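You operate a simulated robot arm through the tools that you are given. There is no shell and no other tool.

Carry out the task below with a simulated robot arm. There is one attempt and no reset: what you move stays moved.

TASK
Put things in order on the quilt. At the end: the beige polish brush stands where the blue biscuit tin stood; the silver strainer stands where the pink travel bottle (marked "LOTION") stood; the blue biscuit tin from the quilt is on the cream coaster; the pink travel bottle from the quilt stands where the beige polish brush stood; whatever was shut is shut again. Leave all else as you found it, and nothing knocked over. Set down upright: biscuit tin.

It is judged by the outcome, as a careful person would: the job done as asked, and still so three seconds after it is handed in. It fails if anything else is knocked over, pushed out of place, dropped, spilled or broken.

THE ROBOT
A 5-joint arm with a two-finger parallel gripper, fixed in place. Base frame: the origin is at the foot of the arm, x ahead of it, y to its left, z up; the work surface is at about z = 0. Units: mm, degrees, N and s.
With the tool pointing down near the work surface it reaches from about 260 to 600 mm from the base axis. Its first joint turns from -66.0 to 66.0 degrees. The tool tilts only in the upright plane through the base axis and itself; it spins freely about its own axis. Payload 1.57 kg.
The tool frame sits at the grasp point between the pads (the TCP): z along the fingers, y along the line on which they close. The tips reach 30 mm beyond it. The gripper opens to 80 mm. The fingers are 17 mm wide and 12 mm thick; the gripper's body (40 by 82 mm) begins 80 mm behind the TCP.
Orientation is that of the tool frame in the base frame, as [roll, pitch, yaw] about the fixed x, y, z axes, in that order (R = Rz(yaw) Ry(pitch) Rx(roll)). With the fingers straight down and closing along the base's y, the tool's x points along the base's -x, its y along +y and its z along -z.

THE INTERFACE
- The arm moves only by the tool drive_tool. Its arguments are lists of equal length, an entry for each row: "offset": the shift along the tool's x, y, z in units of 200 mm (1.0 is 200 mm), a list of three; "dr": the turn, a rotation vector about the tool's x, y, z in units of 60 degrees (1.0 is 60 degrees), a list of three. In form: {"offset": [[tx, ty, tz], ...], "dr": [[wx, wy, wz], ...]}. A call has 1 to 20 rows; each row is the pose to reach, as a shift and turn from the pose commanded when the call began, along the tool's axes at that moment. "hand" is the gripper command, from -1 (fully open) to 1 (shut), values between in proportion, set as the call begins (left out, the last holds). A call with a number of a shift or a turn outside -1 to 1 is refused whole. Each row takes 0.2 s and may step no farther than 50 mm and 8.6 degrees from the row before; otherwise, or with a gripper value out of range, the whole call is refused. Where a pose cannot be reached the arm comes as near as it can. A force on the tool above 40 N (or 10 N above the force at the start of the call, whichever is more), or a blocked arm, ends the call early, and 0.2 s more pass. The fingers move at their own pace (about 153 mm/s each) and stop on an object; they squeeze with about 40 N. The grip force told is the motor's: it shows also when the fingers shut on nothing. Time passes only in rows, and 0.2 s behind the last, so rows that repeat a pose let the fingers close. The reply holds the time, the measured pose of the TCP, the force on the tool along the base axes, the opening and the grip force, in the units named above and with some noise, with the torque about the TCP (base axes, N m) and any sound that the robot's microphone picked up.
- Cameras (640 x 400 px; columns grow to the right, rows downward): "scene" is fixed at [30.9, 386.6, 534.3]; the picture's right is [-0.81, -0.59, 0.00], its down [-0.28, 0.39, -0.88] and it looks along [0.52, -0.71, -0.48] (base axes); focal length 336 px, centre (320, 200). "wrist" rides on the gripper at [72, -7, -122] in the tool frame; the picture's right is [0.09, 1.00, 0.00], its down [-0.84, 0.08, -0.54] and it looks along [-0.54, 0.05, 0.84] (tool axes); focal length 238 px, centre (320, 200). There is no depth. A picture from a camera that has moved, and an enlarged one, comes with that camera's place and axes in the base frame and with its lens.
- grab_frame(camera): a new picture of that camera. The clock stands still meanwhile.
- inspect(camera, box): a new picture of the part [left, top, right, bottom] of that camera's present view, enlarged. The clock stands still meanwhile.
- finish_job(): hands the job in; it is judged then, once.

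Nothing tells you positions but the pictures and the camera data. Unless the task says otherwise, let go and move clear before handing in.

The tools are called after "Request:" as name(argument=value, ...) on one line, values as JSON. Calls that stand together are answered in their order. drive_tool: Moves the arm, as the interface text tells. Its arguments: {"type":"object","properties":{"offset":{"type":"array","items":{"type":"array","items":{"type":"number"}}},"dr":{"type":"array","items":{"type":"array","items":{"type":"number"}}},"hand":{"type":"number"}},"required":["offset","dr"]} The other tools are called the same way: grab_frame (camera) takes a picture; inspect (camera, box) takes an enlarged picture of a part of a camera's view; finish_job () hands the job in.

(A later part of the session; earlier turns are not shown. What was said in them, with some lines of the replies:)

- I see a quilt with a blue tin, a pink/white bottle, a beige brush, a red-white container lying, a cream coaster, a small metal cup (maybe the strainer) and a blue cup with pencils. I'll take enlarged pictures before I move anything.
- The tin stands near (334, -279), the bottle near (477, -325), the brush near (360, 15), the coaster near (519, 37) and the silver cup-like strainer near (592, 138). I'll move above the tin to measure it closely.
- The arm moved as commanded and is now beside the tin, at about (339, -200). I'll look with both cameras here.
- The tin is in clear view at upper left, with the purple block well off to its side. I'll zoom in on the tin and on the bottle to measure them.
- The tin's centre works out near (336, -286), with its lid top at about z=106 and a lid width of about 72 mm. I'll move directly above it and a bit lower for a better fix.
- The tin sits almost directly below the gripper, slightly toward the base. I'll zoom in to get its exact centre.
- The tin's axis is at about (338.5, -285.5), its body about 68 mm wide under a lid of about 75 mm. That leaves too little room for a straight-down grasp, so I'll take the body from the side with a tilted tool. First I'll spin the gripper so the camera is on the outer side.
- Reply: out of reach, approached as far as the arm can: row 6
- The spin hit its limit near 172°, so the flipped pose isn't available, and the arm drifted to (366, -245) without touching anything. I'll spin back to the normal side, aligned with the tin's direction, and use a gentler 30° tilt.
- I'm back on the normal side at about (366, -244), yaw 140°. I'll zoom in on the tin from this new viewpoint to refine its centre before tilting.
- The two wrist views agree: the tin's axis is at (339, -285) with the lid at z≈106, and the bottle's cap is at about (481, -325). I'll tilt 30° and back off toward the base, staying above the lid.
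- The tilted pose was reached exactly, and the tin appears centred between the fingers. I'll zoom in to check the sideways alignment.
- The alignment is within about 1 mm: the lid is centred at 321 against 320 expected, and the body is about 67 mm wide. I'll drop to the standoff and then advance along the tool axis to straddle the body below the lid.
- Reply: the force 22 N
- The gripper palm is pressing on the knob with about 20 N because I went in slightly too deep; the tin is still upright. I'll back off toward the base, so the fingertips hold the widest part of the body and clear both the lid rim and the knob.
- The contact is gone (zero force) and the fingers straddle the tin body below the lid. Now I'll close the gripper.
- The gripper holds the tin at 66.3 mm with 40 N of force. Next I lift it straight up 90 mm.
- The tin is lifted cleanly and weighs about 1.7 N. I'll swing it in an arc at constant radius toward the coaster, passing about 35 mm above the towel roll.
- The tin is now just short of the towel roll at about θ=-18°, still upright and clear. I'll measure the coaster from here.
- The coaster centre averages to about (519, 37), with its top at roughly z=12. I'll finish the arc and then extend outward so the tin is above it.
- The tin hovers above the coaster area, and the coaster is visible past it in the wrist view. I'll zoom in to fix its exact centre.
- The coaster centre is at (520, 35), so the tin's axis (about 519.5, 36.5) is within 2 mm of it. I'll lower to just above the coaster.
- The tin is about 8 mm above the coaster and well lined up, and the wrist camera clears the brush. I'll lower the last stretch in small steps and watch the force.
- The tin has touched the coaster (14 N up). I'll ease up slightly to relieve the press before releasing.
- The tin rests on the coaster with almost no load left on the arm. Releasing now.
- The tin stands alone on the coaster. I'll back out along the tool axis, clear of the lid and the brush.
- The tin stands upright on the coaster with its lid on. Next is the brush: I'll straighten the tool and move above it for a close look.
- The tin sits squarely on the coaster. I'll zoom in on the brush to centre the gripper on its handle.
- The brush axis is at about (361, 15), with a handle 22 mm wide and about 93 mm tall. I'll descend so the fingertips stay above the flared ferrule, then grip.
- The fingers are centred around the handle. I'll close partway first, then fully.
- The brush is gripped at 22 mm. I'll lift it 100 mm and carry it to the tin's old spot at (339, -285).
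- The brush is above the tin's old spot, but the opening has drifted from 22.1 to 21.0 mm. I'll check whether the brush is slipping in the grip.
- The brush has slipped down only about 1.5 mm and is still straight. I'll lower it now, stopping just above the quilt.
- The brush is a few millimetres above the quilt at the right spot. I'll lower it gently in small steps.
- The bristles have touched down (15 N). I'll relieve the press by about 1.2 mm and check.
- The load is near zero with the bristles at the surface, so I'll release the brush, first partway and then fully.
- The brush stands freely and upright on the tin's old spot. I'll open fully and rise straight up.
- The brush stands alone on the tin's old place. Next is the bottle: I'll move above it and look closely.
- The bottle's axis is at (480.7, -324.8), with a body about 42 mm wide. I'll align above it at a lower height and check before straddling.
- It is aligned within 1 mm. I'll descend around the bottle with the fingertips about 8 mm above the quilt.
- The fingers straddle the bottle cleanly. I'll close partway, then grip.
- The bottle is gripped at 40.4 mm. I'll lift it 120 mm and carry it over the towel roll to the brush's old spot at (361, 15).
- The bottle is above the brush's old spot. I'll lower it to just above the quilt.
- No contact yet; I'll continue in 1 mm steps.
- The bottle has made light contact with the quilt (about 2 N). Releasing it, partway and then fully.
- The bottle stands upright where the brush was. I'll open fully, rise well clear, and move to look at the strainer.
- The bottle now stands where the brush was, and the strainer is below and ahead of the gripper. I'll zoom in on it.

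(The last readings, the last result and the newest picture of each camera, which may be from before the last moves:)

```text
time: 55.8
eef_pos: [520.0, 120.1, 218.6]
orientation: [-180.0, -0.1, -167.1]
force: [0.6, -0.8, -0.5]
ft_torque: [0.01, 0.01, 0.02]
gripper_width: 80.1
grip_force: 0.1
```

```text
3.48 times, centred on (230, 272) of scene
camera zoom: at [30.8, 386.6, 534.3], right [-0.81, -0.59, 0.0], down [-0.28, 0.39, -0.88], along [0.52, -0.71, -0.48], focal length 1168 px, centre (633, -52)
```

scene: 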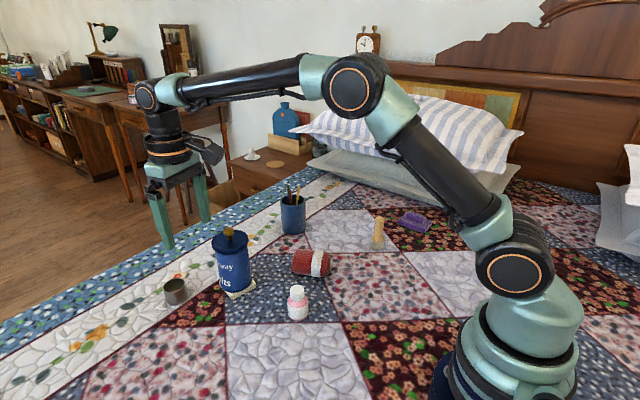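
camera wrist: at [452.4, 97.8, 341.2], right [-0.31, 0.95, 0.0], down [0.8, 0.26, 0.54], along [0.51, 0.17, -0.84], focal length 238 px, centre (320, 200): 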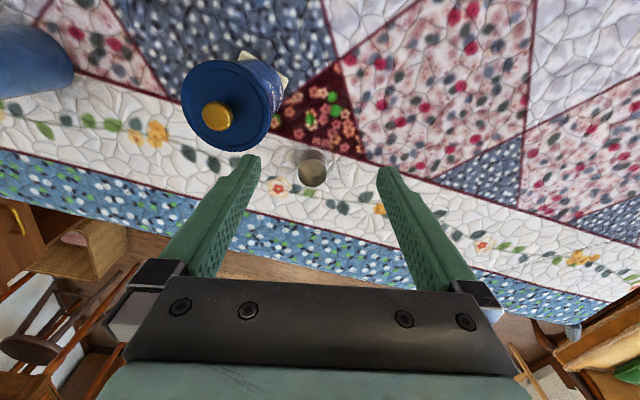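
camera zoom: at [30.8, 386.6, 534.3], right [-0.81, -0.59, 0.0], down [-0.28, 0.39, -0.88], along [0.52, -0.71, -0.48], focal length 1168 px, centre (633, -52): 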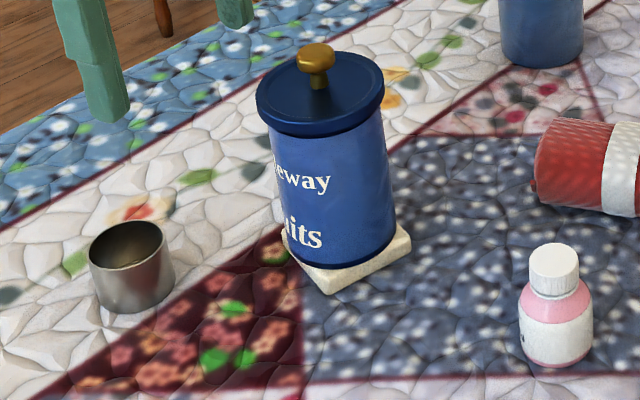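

The strainer is an open metal cup about 44 mm wide, centred near (598, 134.5) at a radius of about 613. I'll tilt the tool 15° outward and move to a standoff above it, clear of the tin.

Request:
drive_tool(offset=[[-0.08, -0.004, 0.06], [-0.16, -0.008, 0.14], [-0.22, -0.012, 0.24], [-0.243, -0.0157, 0.33]], dr=[[0, -0.0625, 0.001], [0, -0.125, 0.002], [0, -0.1875, 0.0035], [0, -0.25, 0.0048]])

Request:
grab_frame(camera="wrist")

Request:
inspect(camera="scene", box=[120, 130, 320, 330])

Request:
inspect(camera="wrist", box=[256, 90, 384, 190])

```text
time: 56.8
eef_pos: [568.3, 127.7, 154.0]
orientation: [-180.0, 15.1, -167.4]
force: [0.6, -0.9, -0.6]
ft_torque: [-0.04, -0.01, -0.01]
gripper_width: 80.0
grip_force: 0.0
```

```text
taken
camera wrist: at [471.6, 99.2, 253.1], right [-0.3, 0.95, -0.02], down [0.63, 0.22, 0.74], along [0.71, 0.21, -0.67], focal length 238 px, centre (320, 200)
```

wrist: 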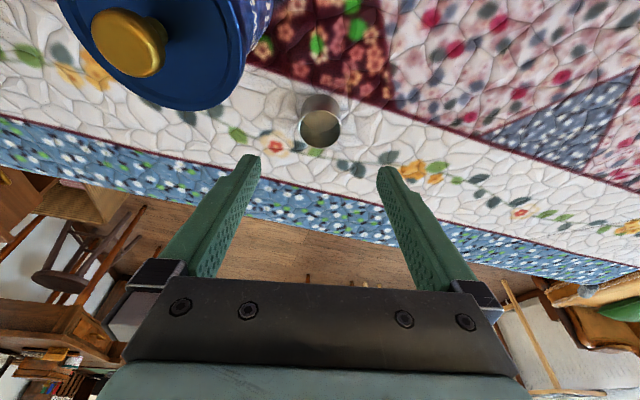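

```text
2.00 times, centred on (220, 230) of scene
camera zoom: at [30.9, 386.6, 534.3], right [-0.81, -0.59, 0.0], down [-0.28, 0.39, -0.88], along [0.52, -0.71, -0.48], focal length 672 px, centre (520, 140)
```

zoom: 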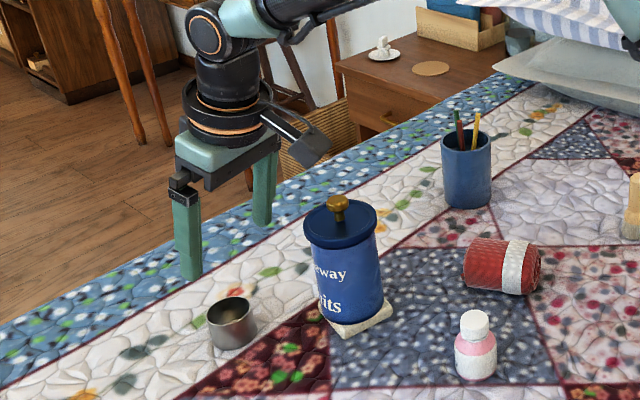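

```text
4.00 times, centred on (320, 140) of wrist
camera zoom: at [471.6, 99.2, 253.1], right [-0.3, 0.95, -0.02], down [0.63, 0.22, 0.74], along [0.71, 0.21, -0.67], focal length 953 px, centre (320, 440)
```

zoom: 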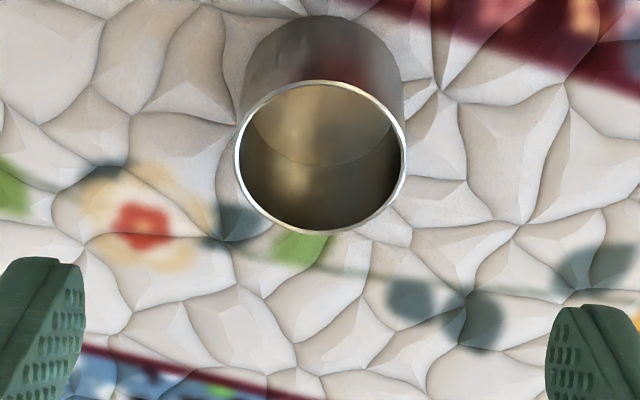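

The strainer is centred between the fingers sideways. I'll advance along the tool axis to straddle it.

Request:
drive_tool(offset=[[0, 0, 0.12], [0, 0, 0.24], [0, 0, 0.36], [0, 0, 0.46]], dr=[[0, 0, 0], [0, 0, 0], [0, 0, 0], [0, 0, 0]])

Request:
grab_frame(camera="wrist")

Request:
inspect(camera="scene", box=[120, 170, 300, 320])

```text
time: 57.8
eef_pos: [591.3, 133.9, 64.9]
orientation: [180.0, 15.0, -167.4]
force: [0.0, -0.1, -1.2]
ft_torque: [-0.01, 0.0, 0.0]
gripper_width: 80.1
grip_force: 0.1
```

```text
taken
camera wrist: at [494.9, 104.5, 164.2], right [-0.3, 0.95, -0.02], down [0.63, 0.22, 0.74], along [0.71, 0.21, -0.67], focal length 238 px, centre (320, 200)
```

wrist: 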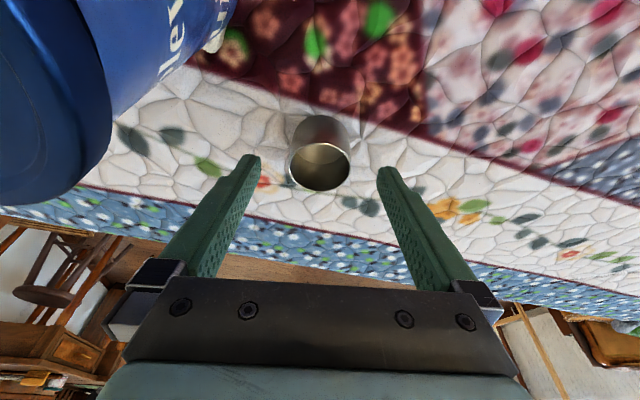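

```text
2.67 times, centred on (210, 245) of scene
camera zoom: at [30.8, 386.6, 534.3], right [-0.81, -0.59, 0.0], down [-0.28, 0.39, -0.88], along [0.52, -0.71, -0.48], focal length 895 px, centre (613, 80)
```

zoom: 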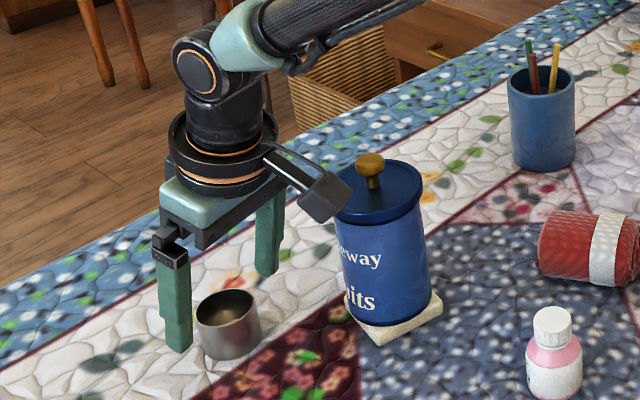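

The gripper straddles the strainer from above, and the camera housing keeps a gap to the tin's lid. I'll advance the final 28 mm in small steps.

Request:
drive_tool(offset=[[0, 0, 0.05], [0, 0, 0.1], [0, 0, 0.14]], dr=[[0, 0, 0], [0, 0, 0], [0, 0, 0]])

Request:
grab_frame(camera="wrist")

Request:
inspect(camera="scene", box=[130, 200, 280, 320])

```text
time: 58.6
eef_pos: [598.8, 135.3, 38.4]
orientation: [180.0, 15.0, -167.4]
force: [-0.5, -0.9, -0.1]
ft_torque: [-0.01, 0.0, 0.01]
gripper_width: 80.1
grip_force: 0.1
```

```text
taken
camera wrist: at [502.2, 106.3, 137.7], right [-0.3, 0.95, -0.02], down [0.63, 0.22, 0.74], along [0.71, 0.21, -0.67], focal length 238 px, centre (320, 200)
```

wrist: 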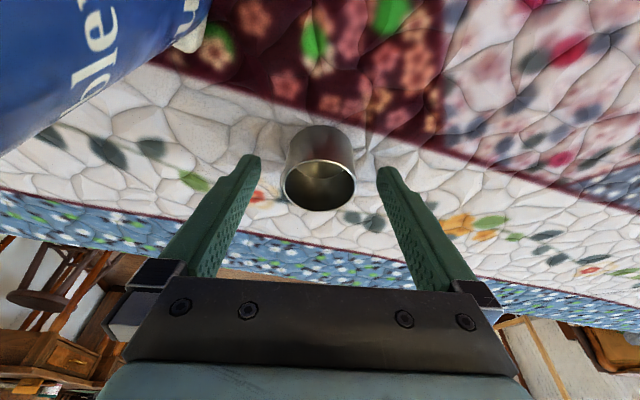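

```text
3.33 times, centred on (205, 260) of scene
camera zoom: at [30.9, 386.6, 534.3], right [-0.81, -0.59, 0.0], down [-0.28, 0.39, -0.88], along [0.52, -0.71, -0.48], focal length 1119 px, centre (703, 0)
```

zoom: 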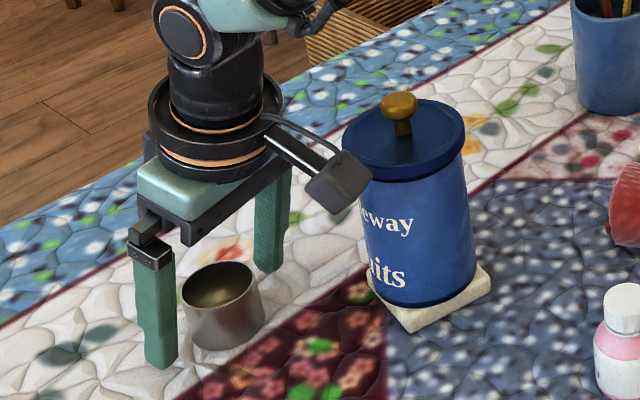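

The fingers straddle the strainer evenly. I'll close partway and then grip.

Request:
drive_tool(offset=[[0, 0, 0], [0, 0, 0]], dr=[[0, 0, 0], [0, 0, 0]], hand=-0.3)

Request:
drive_tool(offset=[[0, 0, 0], [0, 0, 0], [0, 0, 0]], dr=[[0, 0, 0], [0, 0, 0], [0, 0, 0]], hand=1)

Request:
inspect(camera="wrist", box=[240, 90, 400, 240])

Request:
inspect(camera="scene", box=[130, 200, 280, 320])

```text
time: 59.2
eef_pos: [598.6, 134.5, 37.6]
orientation: [-180.0, 15.0, -167.5]
force: [1.1, -0.4, 0.2]
ft_torque: [0.02, -0.02, 0.0]
gripper_width: 52.0
grip_force: 0.1
```

```text
time: 60.0
eef_pos: [598.8, 134.3, 39.6]
orientation: [179.9, 15.0, -167.4]
force: [-0.2, -0.6, 2.8]
ft_torque: [0.03, 0.03, 0.04]
gripper_width: 40.7
grip_force: 39.9
```

```text
2.67 times, centred on (320, 165) of wrist
camera zoom: at [502.1, 106.3, 137.9], right [-0.3, 0.95, -0.02], down [0.63, 0.22, 0.74], along [0.71, 0.21, -0.67], focal length 636 px, centre (320, 293)
```

zoom: 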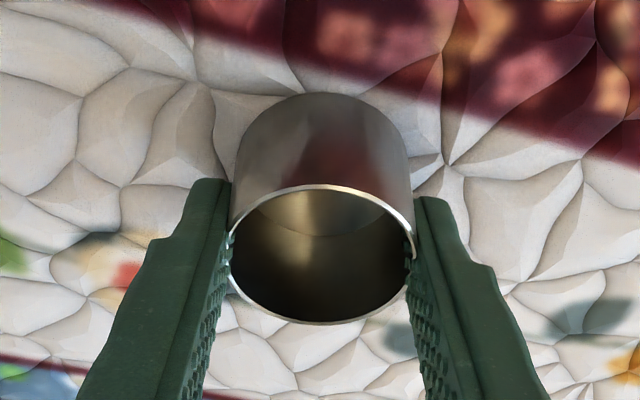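

```text
3.33 times, centred on (205, 260) of scene
camera zoom: at [30.8, 386.6, 534.3], right [-0.81, -0.59, 0.0], down [-0.28, 0.39, -0.88], along [0.52, -0.71, -0.48], focal length 1119 px, centre (703, 0)
```

zoom: 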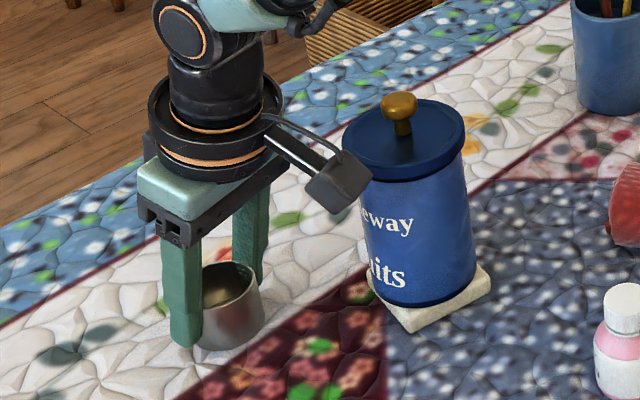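

The strainer is gripped at 40.7 mm. I'll lift it a little first to confirm the hold.

Request:
drive_tool(offset=[[-0.013, 0, -0.0483], [-0.0389, 0, -0.1449]], dr=[[0, 0, 0], [0, 0, 0]])

Request:
inspect(camera="wrist", box=[240, 90, 400, 240])

Request:
inspect(camera="scene", box=[130, 200, 280, 320])

```text
time: 60.6
eef_pos: [598.9, 135.0, 69.9]
orientation: [-180.0, 15.0, -167.4]
force: [-0.6, 0.0, 0.2]
ft_torque: [0.0, -0.02, 0.03]
gripper_width: 40.7
grip_force: 40.1
```

```text
2.67 times, centred on (320, 165) of wrist
camera zoom: at [502.3, 105.8, 168.0], right [-0.3, 0.95, -0.02], down [0.64, 0.22, 0.74], along [0.71, 0.21, -0.67], focal length 636 px, centre (320, 293)
```

zoom: 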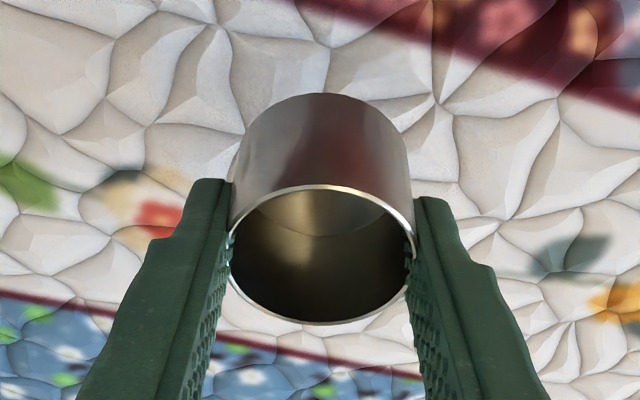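

```text
3.33 times, centred on (205, 260) of scene
camera zoom: at [30.9, 386.6, 534.3], right [-0.81, -0.59, 0.0], down [-0.28, 0.39, -0.88], along [0.52, -0.71, -0.48], focal length 1119 px, centre (703, 0)
```

zoom: 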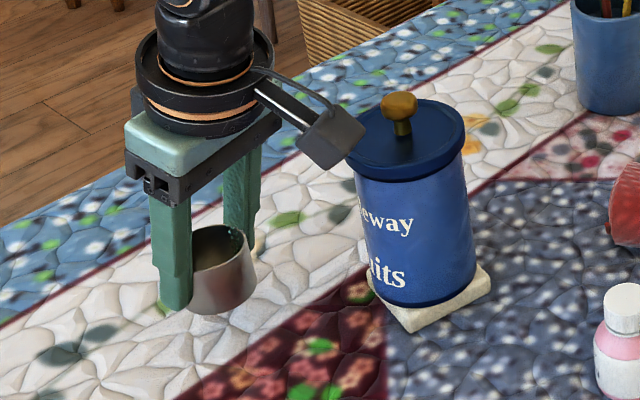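

The hold is secure with no slip. I'll lift on to about z=218, above the tin's knob and the pencils.

Request:
drive_tool(offset=[[-0.0277, 0, -0.1035], [-0.0555, 0, -0.207], [-0.0832, 0, -0.3105], [-0.1109, 0, -0.4139], [-0.1386, 0, -0.5174], [-0.1664, 0, -0.6209], [-0.1941, 0, -0.7244]], dr=[[0, 0, 0], [0, 0, 0], [0, 0, 0], [0, 0, 0], [0, 0, 0], [0, 0, 0], [0, 0, 0]])

Request:
grab_frame(camera="scene")

```text
time: 62.2
eef_pos: [597.7, 134.0, 218.9]
orientation: [-179.9, 14.9, -167.4]
force: [-0.3, 0.0, -0.3]
ft_torque: [-0.03, -0.03, 0.01]
gripper_width: 40.7
grip_force: 39.6
```

```text
taken
```

scene: 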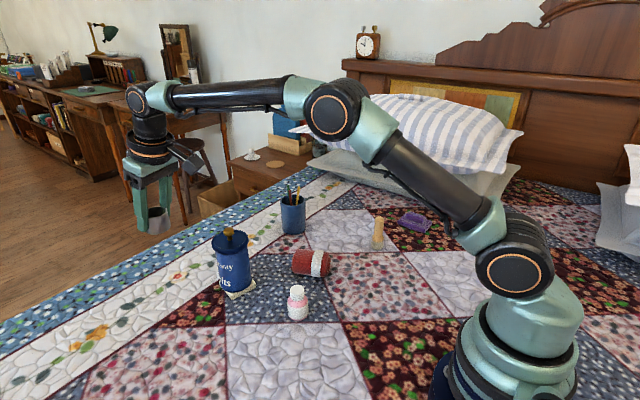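

The strainer is held high and clear. I'll draw it in radially to 579 mm and then swing in an arc toward the bottle's old spot.

Request:
drive_tool(offset=[[0.0821, 0, -0.022], [0.1642, 0, -0.044]], dr=[[0, 0, 0], [0, 0, 0]])

Request:
drive_tool(offset=[[0.00287, -0.13118, -0.00077], [0.01148, -0.26211, -0.00308], [0.02581, -0.39251, -0.00691], [0.04583, -0.52213, -0.01228], [0.0715, -0.65064, -0.01916], [0.10276, -0.7778, -0.02753]], dr=[[0.0112, 0, 0.04179], [0.02239, 0, 0.08358], [0.03359, 0, 0.12537], [0.04479, 0, 0.16718], [0.05599, 0, 0.20897], [0.06719, 0, 0.25077]])

Request:
grab_frame(camera="scene")

```text
time: 62.8
eef_pos: [566.2, 126.2, 219.0]
orientation: [-180.0, 15.0, -167.5]
force: [1.1, 0.4, -0.4]
ft_torque: [-0.02, -0.01, -0.06]
gripper_width: 40.7
grip_force: 40.2
```

```text
time: 64.2
eef_pos: [578.1, -29.9, 218.9]
orientation: [180.0, 15.0, 177.1]
force: [0.2, 0.9, -0.2]
ft_torque: [0.01, -0.01, 0.01]
gripper_width: 40.6
grip_force: 40.4
```

```text
taken
```

scene: 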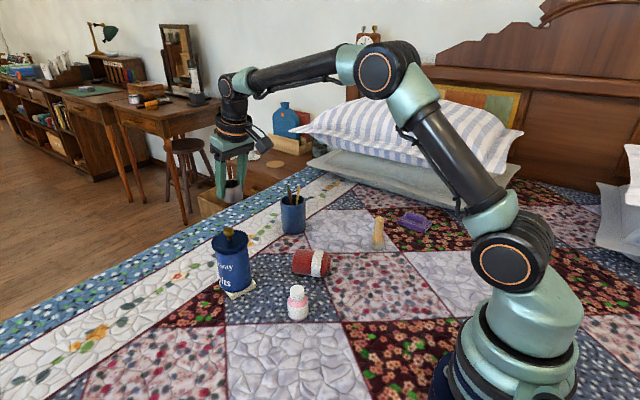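

The arc is on track at r=579, θ=-3°, with everything below undisturbed. I'll continue with the two remaining arc segments.

Request:
drive_tool(offset=[[0.00287, -0.13118, -0.00077], [0.01148, -0.26211, -0.00308], [0.02581, -0.39251, -0.00691], [0.04583, -0.52213, -0.01228], [0.0715, -0.65064, -0.01916], [0.10276, -0.7778, -0.02753]], dr=[[0.0112, 0, 0.04179], [0.02239, 0, 0.08358], [0.03359, 0, 0.12537], [0.04479, 0, 0.16718], [0.05599, 0, 0.20897], [0.06719, 0, 0.25077]])

Request:
drive_tool(offset=[[0.00287, -0.13118, -0.00077], [0.01148, -0.26211, -0.00308], [0.02581, -0.39251, -0.00691], [0.04583, -0.52213, -0.01228], [0.0715, -0.65064, -0.01916], [0.10276, -0.7778, -0.02753]], dr=[[0.0112, 0, 0.04179], [0.02239, 0, 0.08358], [0.03359, 0, 0.12537], [0.04479, 0, 0.16718], [0.05599, 0, 0.20897], [0.06719, 0, 0.25077]])

Request:
grab_frame(camera="scene")

Request:
grab_frame(camera="wrist")

```text
time: 65.6
eef_pos: [548.6, -182.8, 218.6]
orientation: [-180.0, 15.0, 161.4]
force: [0.0, 0.5, -0.9]
ft_torque: [0.0, -0.02, -0.01]
gripper_width: 40.4
grip_force: 39.8
```

```text
time: 67.0
eef_pos: [480.3, -325.1, 218.6]
orientation: [180.0, 15.0, 145.7]
force: [-0.9, 0.6, 0.4]
ft_torque: [-0.03, -0.02, 0.01]
gripper_width: 40.4
grip_force: 39.5
```

```text
taken
```

scene: 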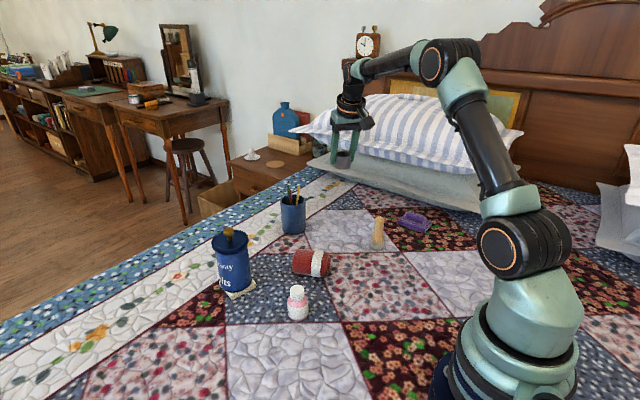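

```text
taken
camera wrist: at [392.9, -273.8, 317.8], right [0.49, 0.87, -0.02], down [0.6, -0.31, 0.74], along [0.64, -0.37, -0.67], focal length 238 px, centre (320, 200)
```

wrist: 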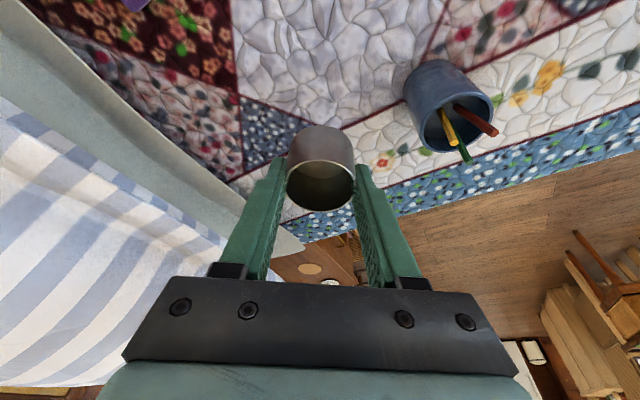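

The strainer is directly above the bottle's old spot, at (480, -325). I'll lower it to just above the quilt.

Request:
drive_tool(offset=[[0.0323, 0, 0.1207], [0.0647, 0, 0.2415], [0.097, 0, 0.3622], [0.1294, 0, 0.483], [0.1617, 0, 0.6037], [0.1876, 0, 0.7], [0.21, 0, 0.784], [0.2277, 0, 0.85]], dr=[[0, 0, 0], [0, 0, 0], [0, 0, 0], [0, 0, 0], [0, 0, 0], [0, 0, 0], [0, 0, 0], [0, 0, 0]])

Request:
inspect(camera="scene", box=[280, 140, 430, 260])

Request:
grab_frame(camera="wrist")

```text
time: 68.8
eef_pos: [479.9, -323.4, 41.3]
orientation: [179.9, 15.0, 145.9]
force: [0.1, -0.4, -0.7]
ft_torque: [0.0, -0.02, 0.0]
gripper_width: 40.5
grip_force: 39.7
```

```text
3.33 times, centred on (355, 200) of scene
camera zoom: at [30.9, 386.6, 534.3], right [-0.81, -0.59, 0.0], down [-0.28, 0.39, -0.88], along [0.52, -0.71, -0.48], focal length 1119 px, centre (203, 200)
```

zoom: 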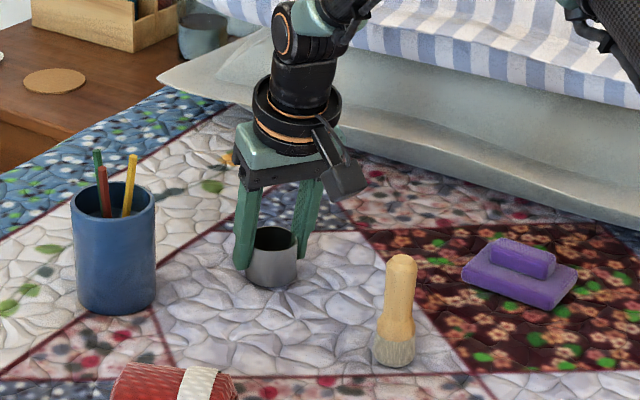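

```text
taken
camera wrist: at [393.0, -273.3, 140.8], right [0.49, 0.87, -0.02], down [0.6, -0.31, 0.74], along [0.64, -0.37, -0.67], focal length 238 px, centre (320, 200)
```

wrist: 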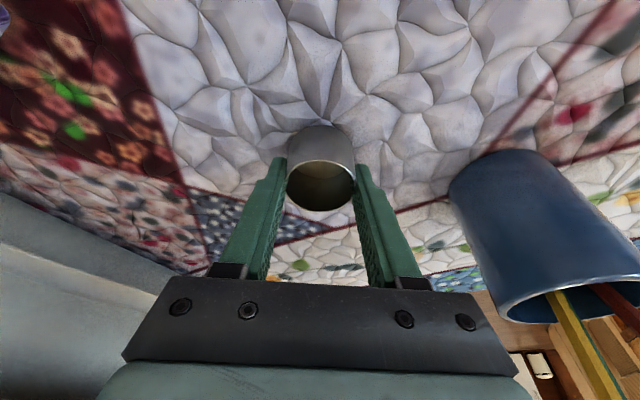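

The strainer hovers a few millimetres above the right spot. I'll lower it in small steps until it touches.

Request:
drive_tool(offset=[[0.0013, 0, 0.0048], [0.0026, 0, 0.0097], [0.0039, 0, 0.0145]], dr=[[0, 0, 0], [0, 0, 0], [0, 0, 0]])

```text
time: 69.6
eef_pos: [479.2, -324.7, 40.0]
orientation: [-180.0, 15.0, 145.9]
force: [0.5, -0.4, -1.2]
ft_torque: [-0.01, 0.0, -0.02]
gripper_width: 40.5
grip_force: 39.9
```

Request:
drive_tool(offset=[[0.0013, 0, 0.0048]], dr=[[0, 0, 0]])

```text
time: 70.0
eef_pos: [479.6, -323.5, 38.8]
orientation: [-180.0, 15.1, 145.7]
force: [-2.8, 0.6, 6.5]
ft_torque: [0.01, 0.15, 0.0]
gripper_width: 40.3
grip_force: 40.3
```

It has touched (6.5 N). I'll relieve by half a millimetre and then release.

Request:
drive_tool(offset=[[-0.0006, 0, -0.0024], [-0.0006, 0, -0.0024]], dr=[[0, 0, 0], [0, 0, 0]])

Request:
drive_tool(offset=[[0, 0, 0], [0, 0, 0]], dr=[[0, 0, 0], [0, 0, 0]], hand=-0.3)

Request:
inspect(camera="wrist", box=[240, 90, 400, 240])

Request:
inspect(camera="scene", box=[280, 160, 400, 250])

```text
time: 70.6
eef_pos: [480.8, -324.2, 39.0]
orientation: [-180.0, 15.0, 145.9]
force: [0.6, -1.7, 1.8]
ft_torque: [-0.05, 0.02, 0.0]
gripper_width: 40.4
grip_force: 40.0
```

```text
time: 71.2
eef_pos: [479.6, -323.6, 38.4]
orientation: [-180.0, 14.9, 145.9]
force: [0.1, 0.0, -0.1]
ft_torque: [0.01, 0.0, 0.02]
gripper_width: 51.7
grip_force: 0.0
```

```text
2.67 times, centred on (320, 165) of wrist
camera zoom: at [392.8, -273.3, 137.7], right [0.49, 0.87, -0.02], down [0.6, -0.31, 0.74], along [0.64, -0.37, -0.67], focal length 636 px, centre (320, 293)
```

zoom: 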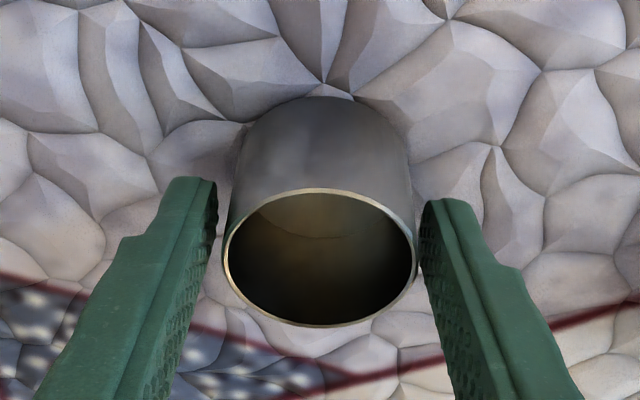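

```text
4.44 times, centred on (340, 205) of scene
camera zoom: at [30.9, 386.6, 534.3], right [-0.81, -0.59, 0.0], down [-0.28, 0.39, -0.88], along [0.52, -0.71, -0.48], focal length 1492 px, centre (231, 178)
```

zoom: 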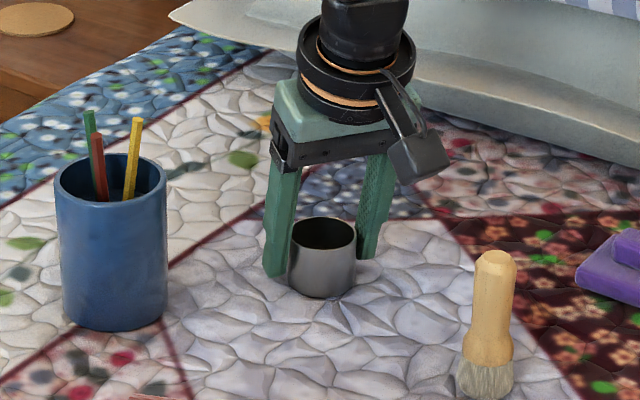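

The strainer stands upright on its own. I'll open fully and back out along the tool axis.

Request:
drive_tool(offset=[[0, 0, 0], [0, 0, -0.08], [0, 0, -0.24], [0, 0, -0.44], [0, 0, -0.66], [0, 0, -0.88]], dr=[[0, 0, 0], [0, 0, 0], [0, 0, 0], [0, 0, 0], [0, 0, 0], [0, 0, 0]], hand=-1)

Request:
grab_frame(camera="scene")

Request:
grab_frame(camera="wrist")

```text
time: 72.6
eef_pos: [442.0, -299.3, 208.6]
orientation: [-179.9, 14.9, 145.9]
force: [-0.8, -0.1, 0.7]
ft_torque: [-0.01, -0.05, 0.0]
gripper_width: 79.9
grip_force: 0.0
```

```text
taken
```

scene: 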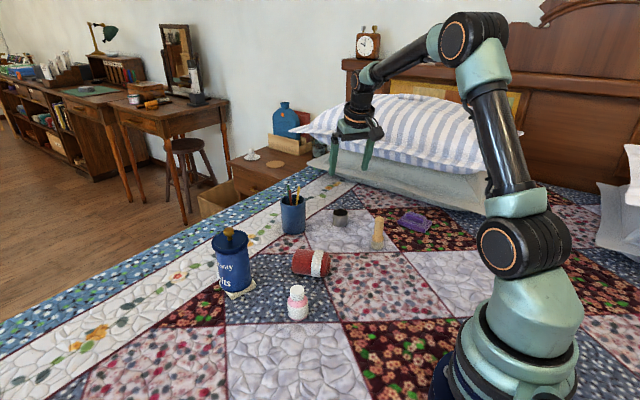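

```text
taken
camera wrist: at [355.0, -247.0, 308.0], right [0.49, 0.87, -0.02], down [0.6, -0.31, 0.74], along [0.64, -0.37, -0.67], focal length 238 px, centre (320, 200)
```

wrist: 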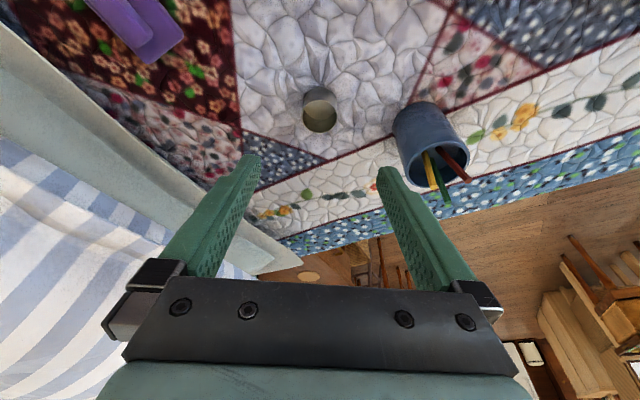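

All four items look placed. I'll check each one up close before moving the arm clear.

Request:
inspect(camera="scene", box=[260, 160, 460, 285])

Request:
inspect(camera="scene", box=[140, 215, 360, 352])

```text
3.20 times, centred on (360, 222) of scene
camera zoom: at [30.9, 386.6, 534.3], right [-0.81, -0.59, 0.0], down [-0.28, 0.39, -0.88], along [0.52, -0.71, -0.48], focal length 1074 px, centre (192, 128)
```

zoom: 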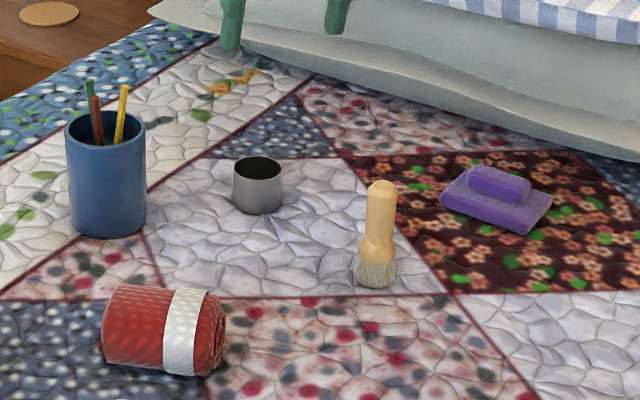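

```text
2.91 times, centred on (250, 284) of scene
camera zoom: at [30.9, 386.6, 534.3], right [-0.81, -0.59, 0.0], down [-0.28, 0.39, -0.88], along [0.52, -0.71, -0.48], focal length 977 px, centre (524, -43)
```

zoom: 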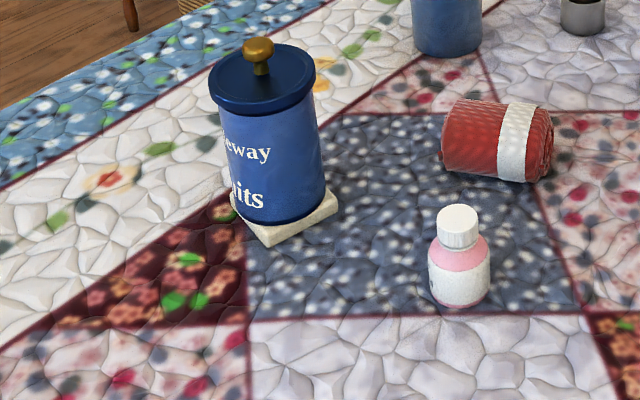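

Everything matches: the strainer is on the bottle's old footprint, the brush on the tin's, the bottle on the brush's, and the tin is shut and upright on the coaster. The towel roll, pencil cup and purple block haven't moved. I'll move the arm clear toward its starting pose.

Request:
drive_tool(offset=[[-0.04, 0, -0.145], [-0.08, 0, -0.29], [-0.116, 0, -0.435]], dr=[[0, 0.083, 0], [0, 0.167, 0], [0, 0.25, 0]])

Request:
drive_tool(offset=[[0.122, 0.098, 0], [0.244, 0.196, 0], [0.365, 0.294, 0], [0.487, 0.392, 0], [0.609, 0.4905, 0]], dr=[[0, 0, 0], [0, 0, 0], [0, 0, 0], [0, 0, 0], [0, 0, 0]])

Request:
drive_tool(offset=[[0.122, 0.098, 0], [0.244, 0.196, 0], [0.365, 0.294, 0], [0.487, 0.392, 0], [0.609, 0.4905, 0]], dr=[[0, 0, 0], [0, 0, 0], [0, 0, 0], [0, 0, 0], [0, 0, 0]])

Request:
grab_frame(camera="scene")

Request:
grab_frame(camera="wrist")

```text
time: 73.4
eef_pos: [441.8, -297.4, 297.8]
orientation: [180.0, -0.2, 145.9]
force: [-0.3, 0.0, -0.2]
ft_torque: [-0.03, -0.01, 0.01]
gripper_width: 80.2
grip_force: 0.0
```

```text
time: 74.6
eef_pos: [395.5, -149.6, 298.5]
orientation: [180.0, -0.1, 146.0]
force: [1.3, 0.8, -0.2]
ft_torque: [-0.01, 0.0, 0.01]
gripper_width: 80.3
grip_force: 0.2
```

```text
time: 75.8
eef_pos: [349.2, 0.0, 298.6]
orientation: [179.9, 0.0, 145.9]
force: [0.5, 0.2, 0.0]
ft_torque: [0.0, 0.03, -0.01]
gripper_width: 79.8
grip_force: 0.0
```

```text
taken
```

scene: 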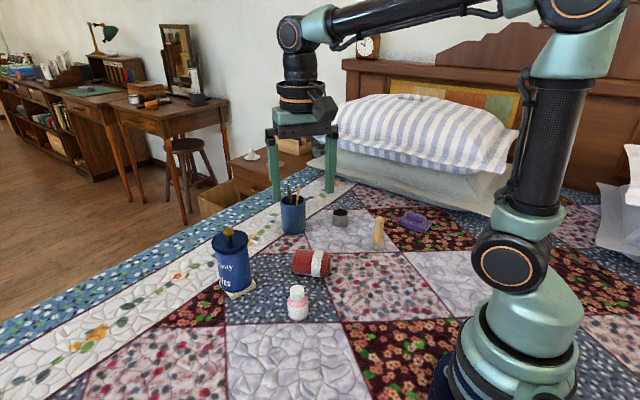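

```text
taken
camera wrist: at [287.3, 35.3, 420.3], right [0.48, 0.88, 0.0], down [0.74, -0.41, 0.54], along [0.47, -0.26, -0.84], focal length 238 px, centre (320, 200)
```

wrist: 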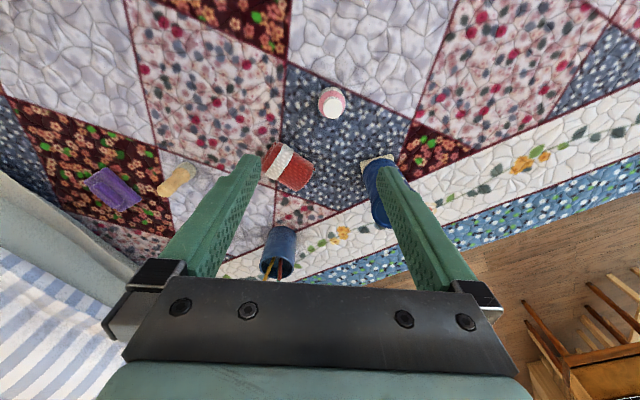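

The arm is clear with its gripper open. The tin is upright and shut on the coaster, and the brush, strainer and bottle stand in their assigned spots with nothing else disturbed, so I'm handing the job in.

Request:
finish_job()

```text
The job is handed in.
```

I put all four things where you asked and handed the job in, with the gripper open and the arm clear. I haven't seen the judge's result. In the last pictures everything was upright and nothing was knocked over.

- **Blue biscuit tin:** it stands upright and shut on the cream coaster.
- **Beige polish brush:** it stands where the tin stood.
- **Pink travel bottle:** it stands where the brush stood.
- **Silver strainer:** I took this to be the small open metal cup near the edge of the quilt, the only silver thing there. It stands where the bottle stood.

By my camera measurements, each is within a few millimetres of its place. The towel roll, the pencil cup and the purple block look unmoved.

While reaching for the tin, the gripper pressed on its knob with about 20 N. I backed off, and the tin didn't visibly move or come open.
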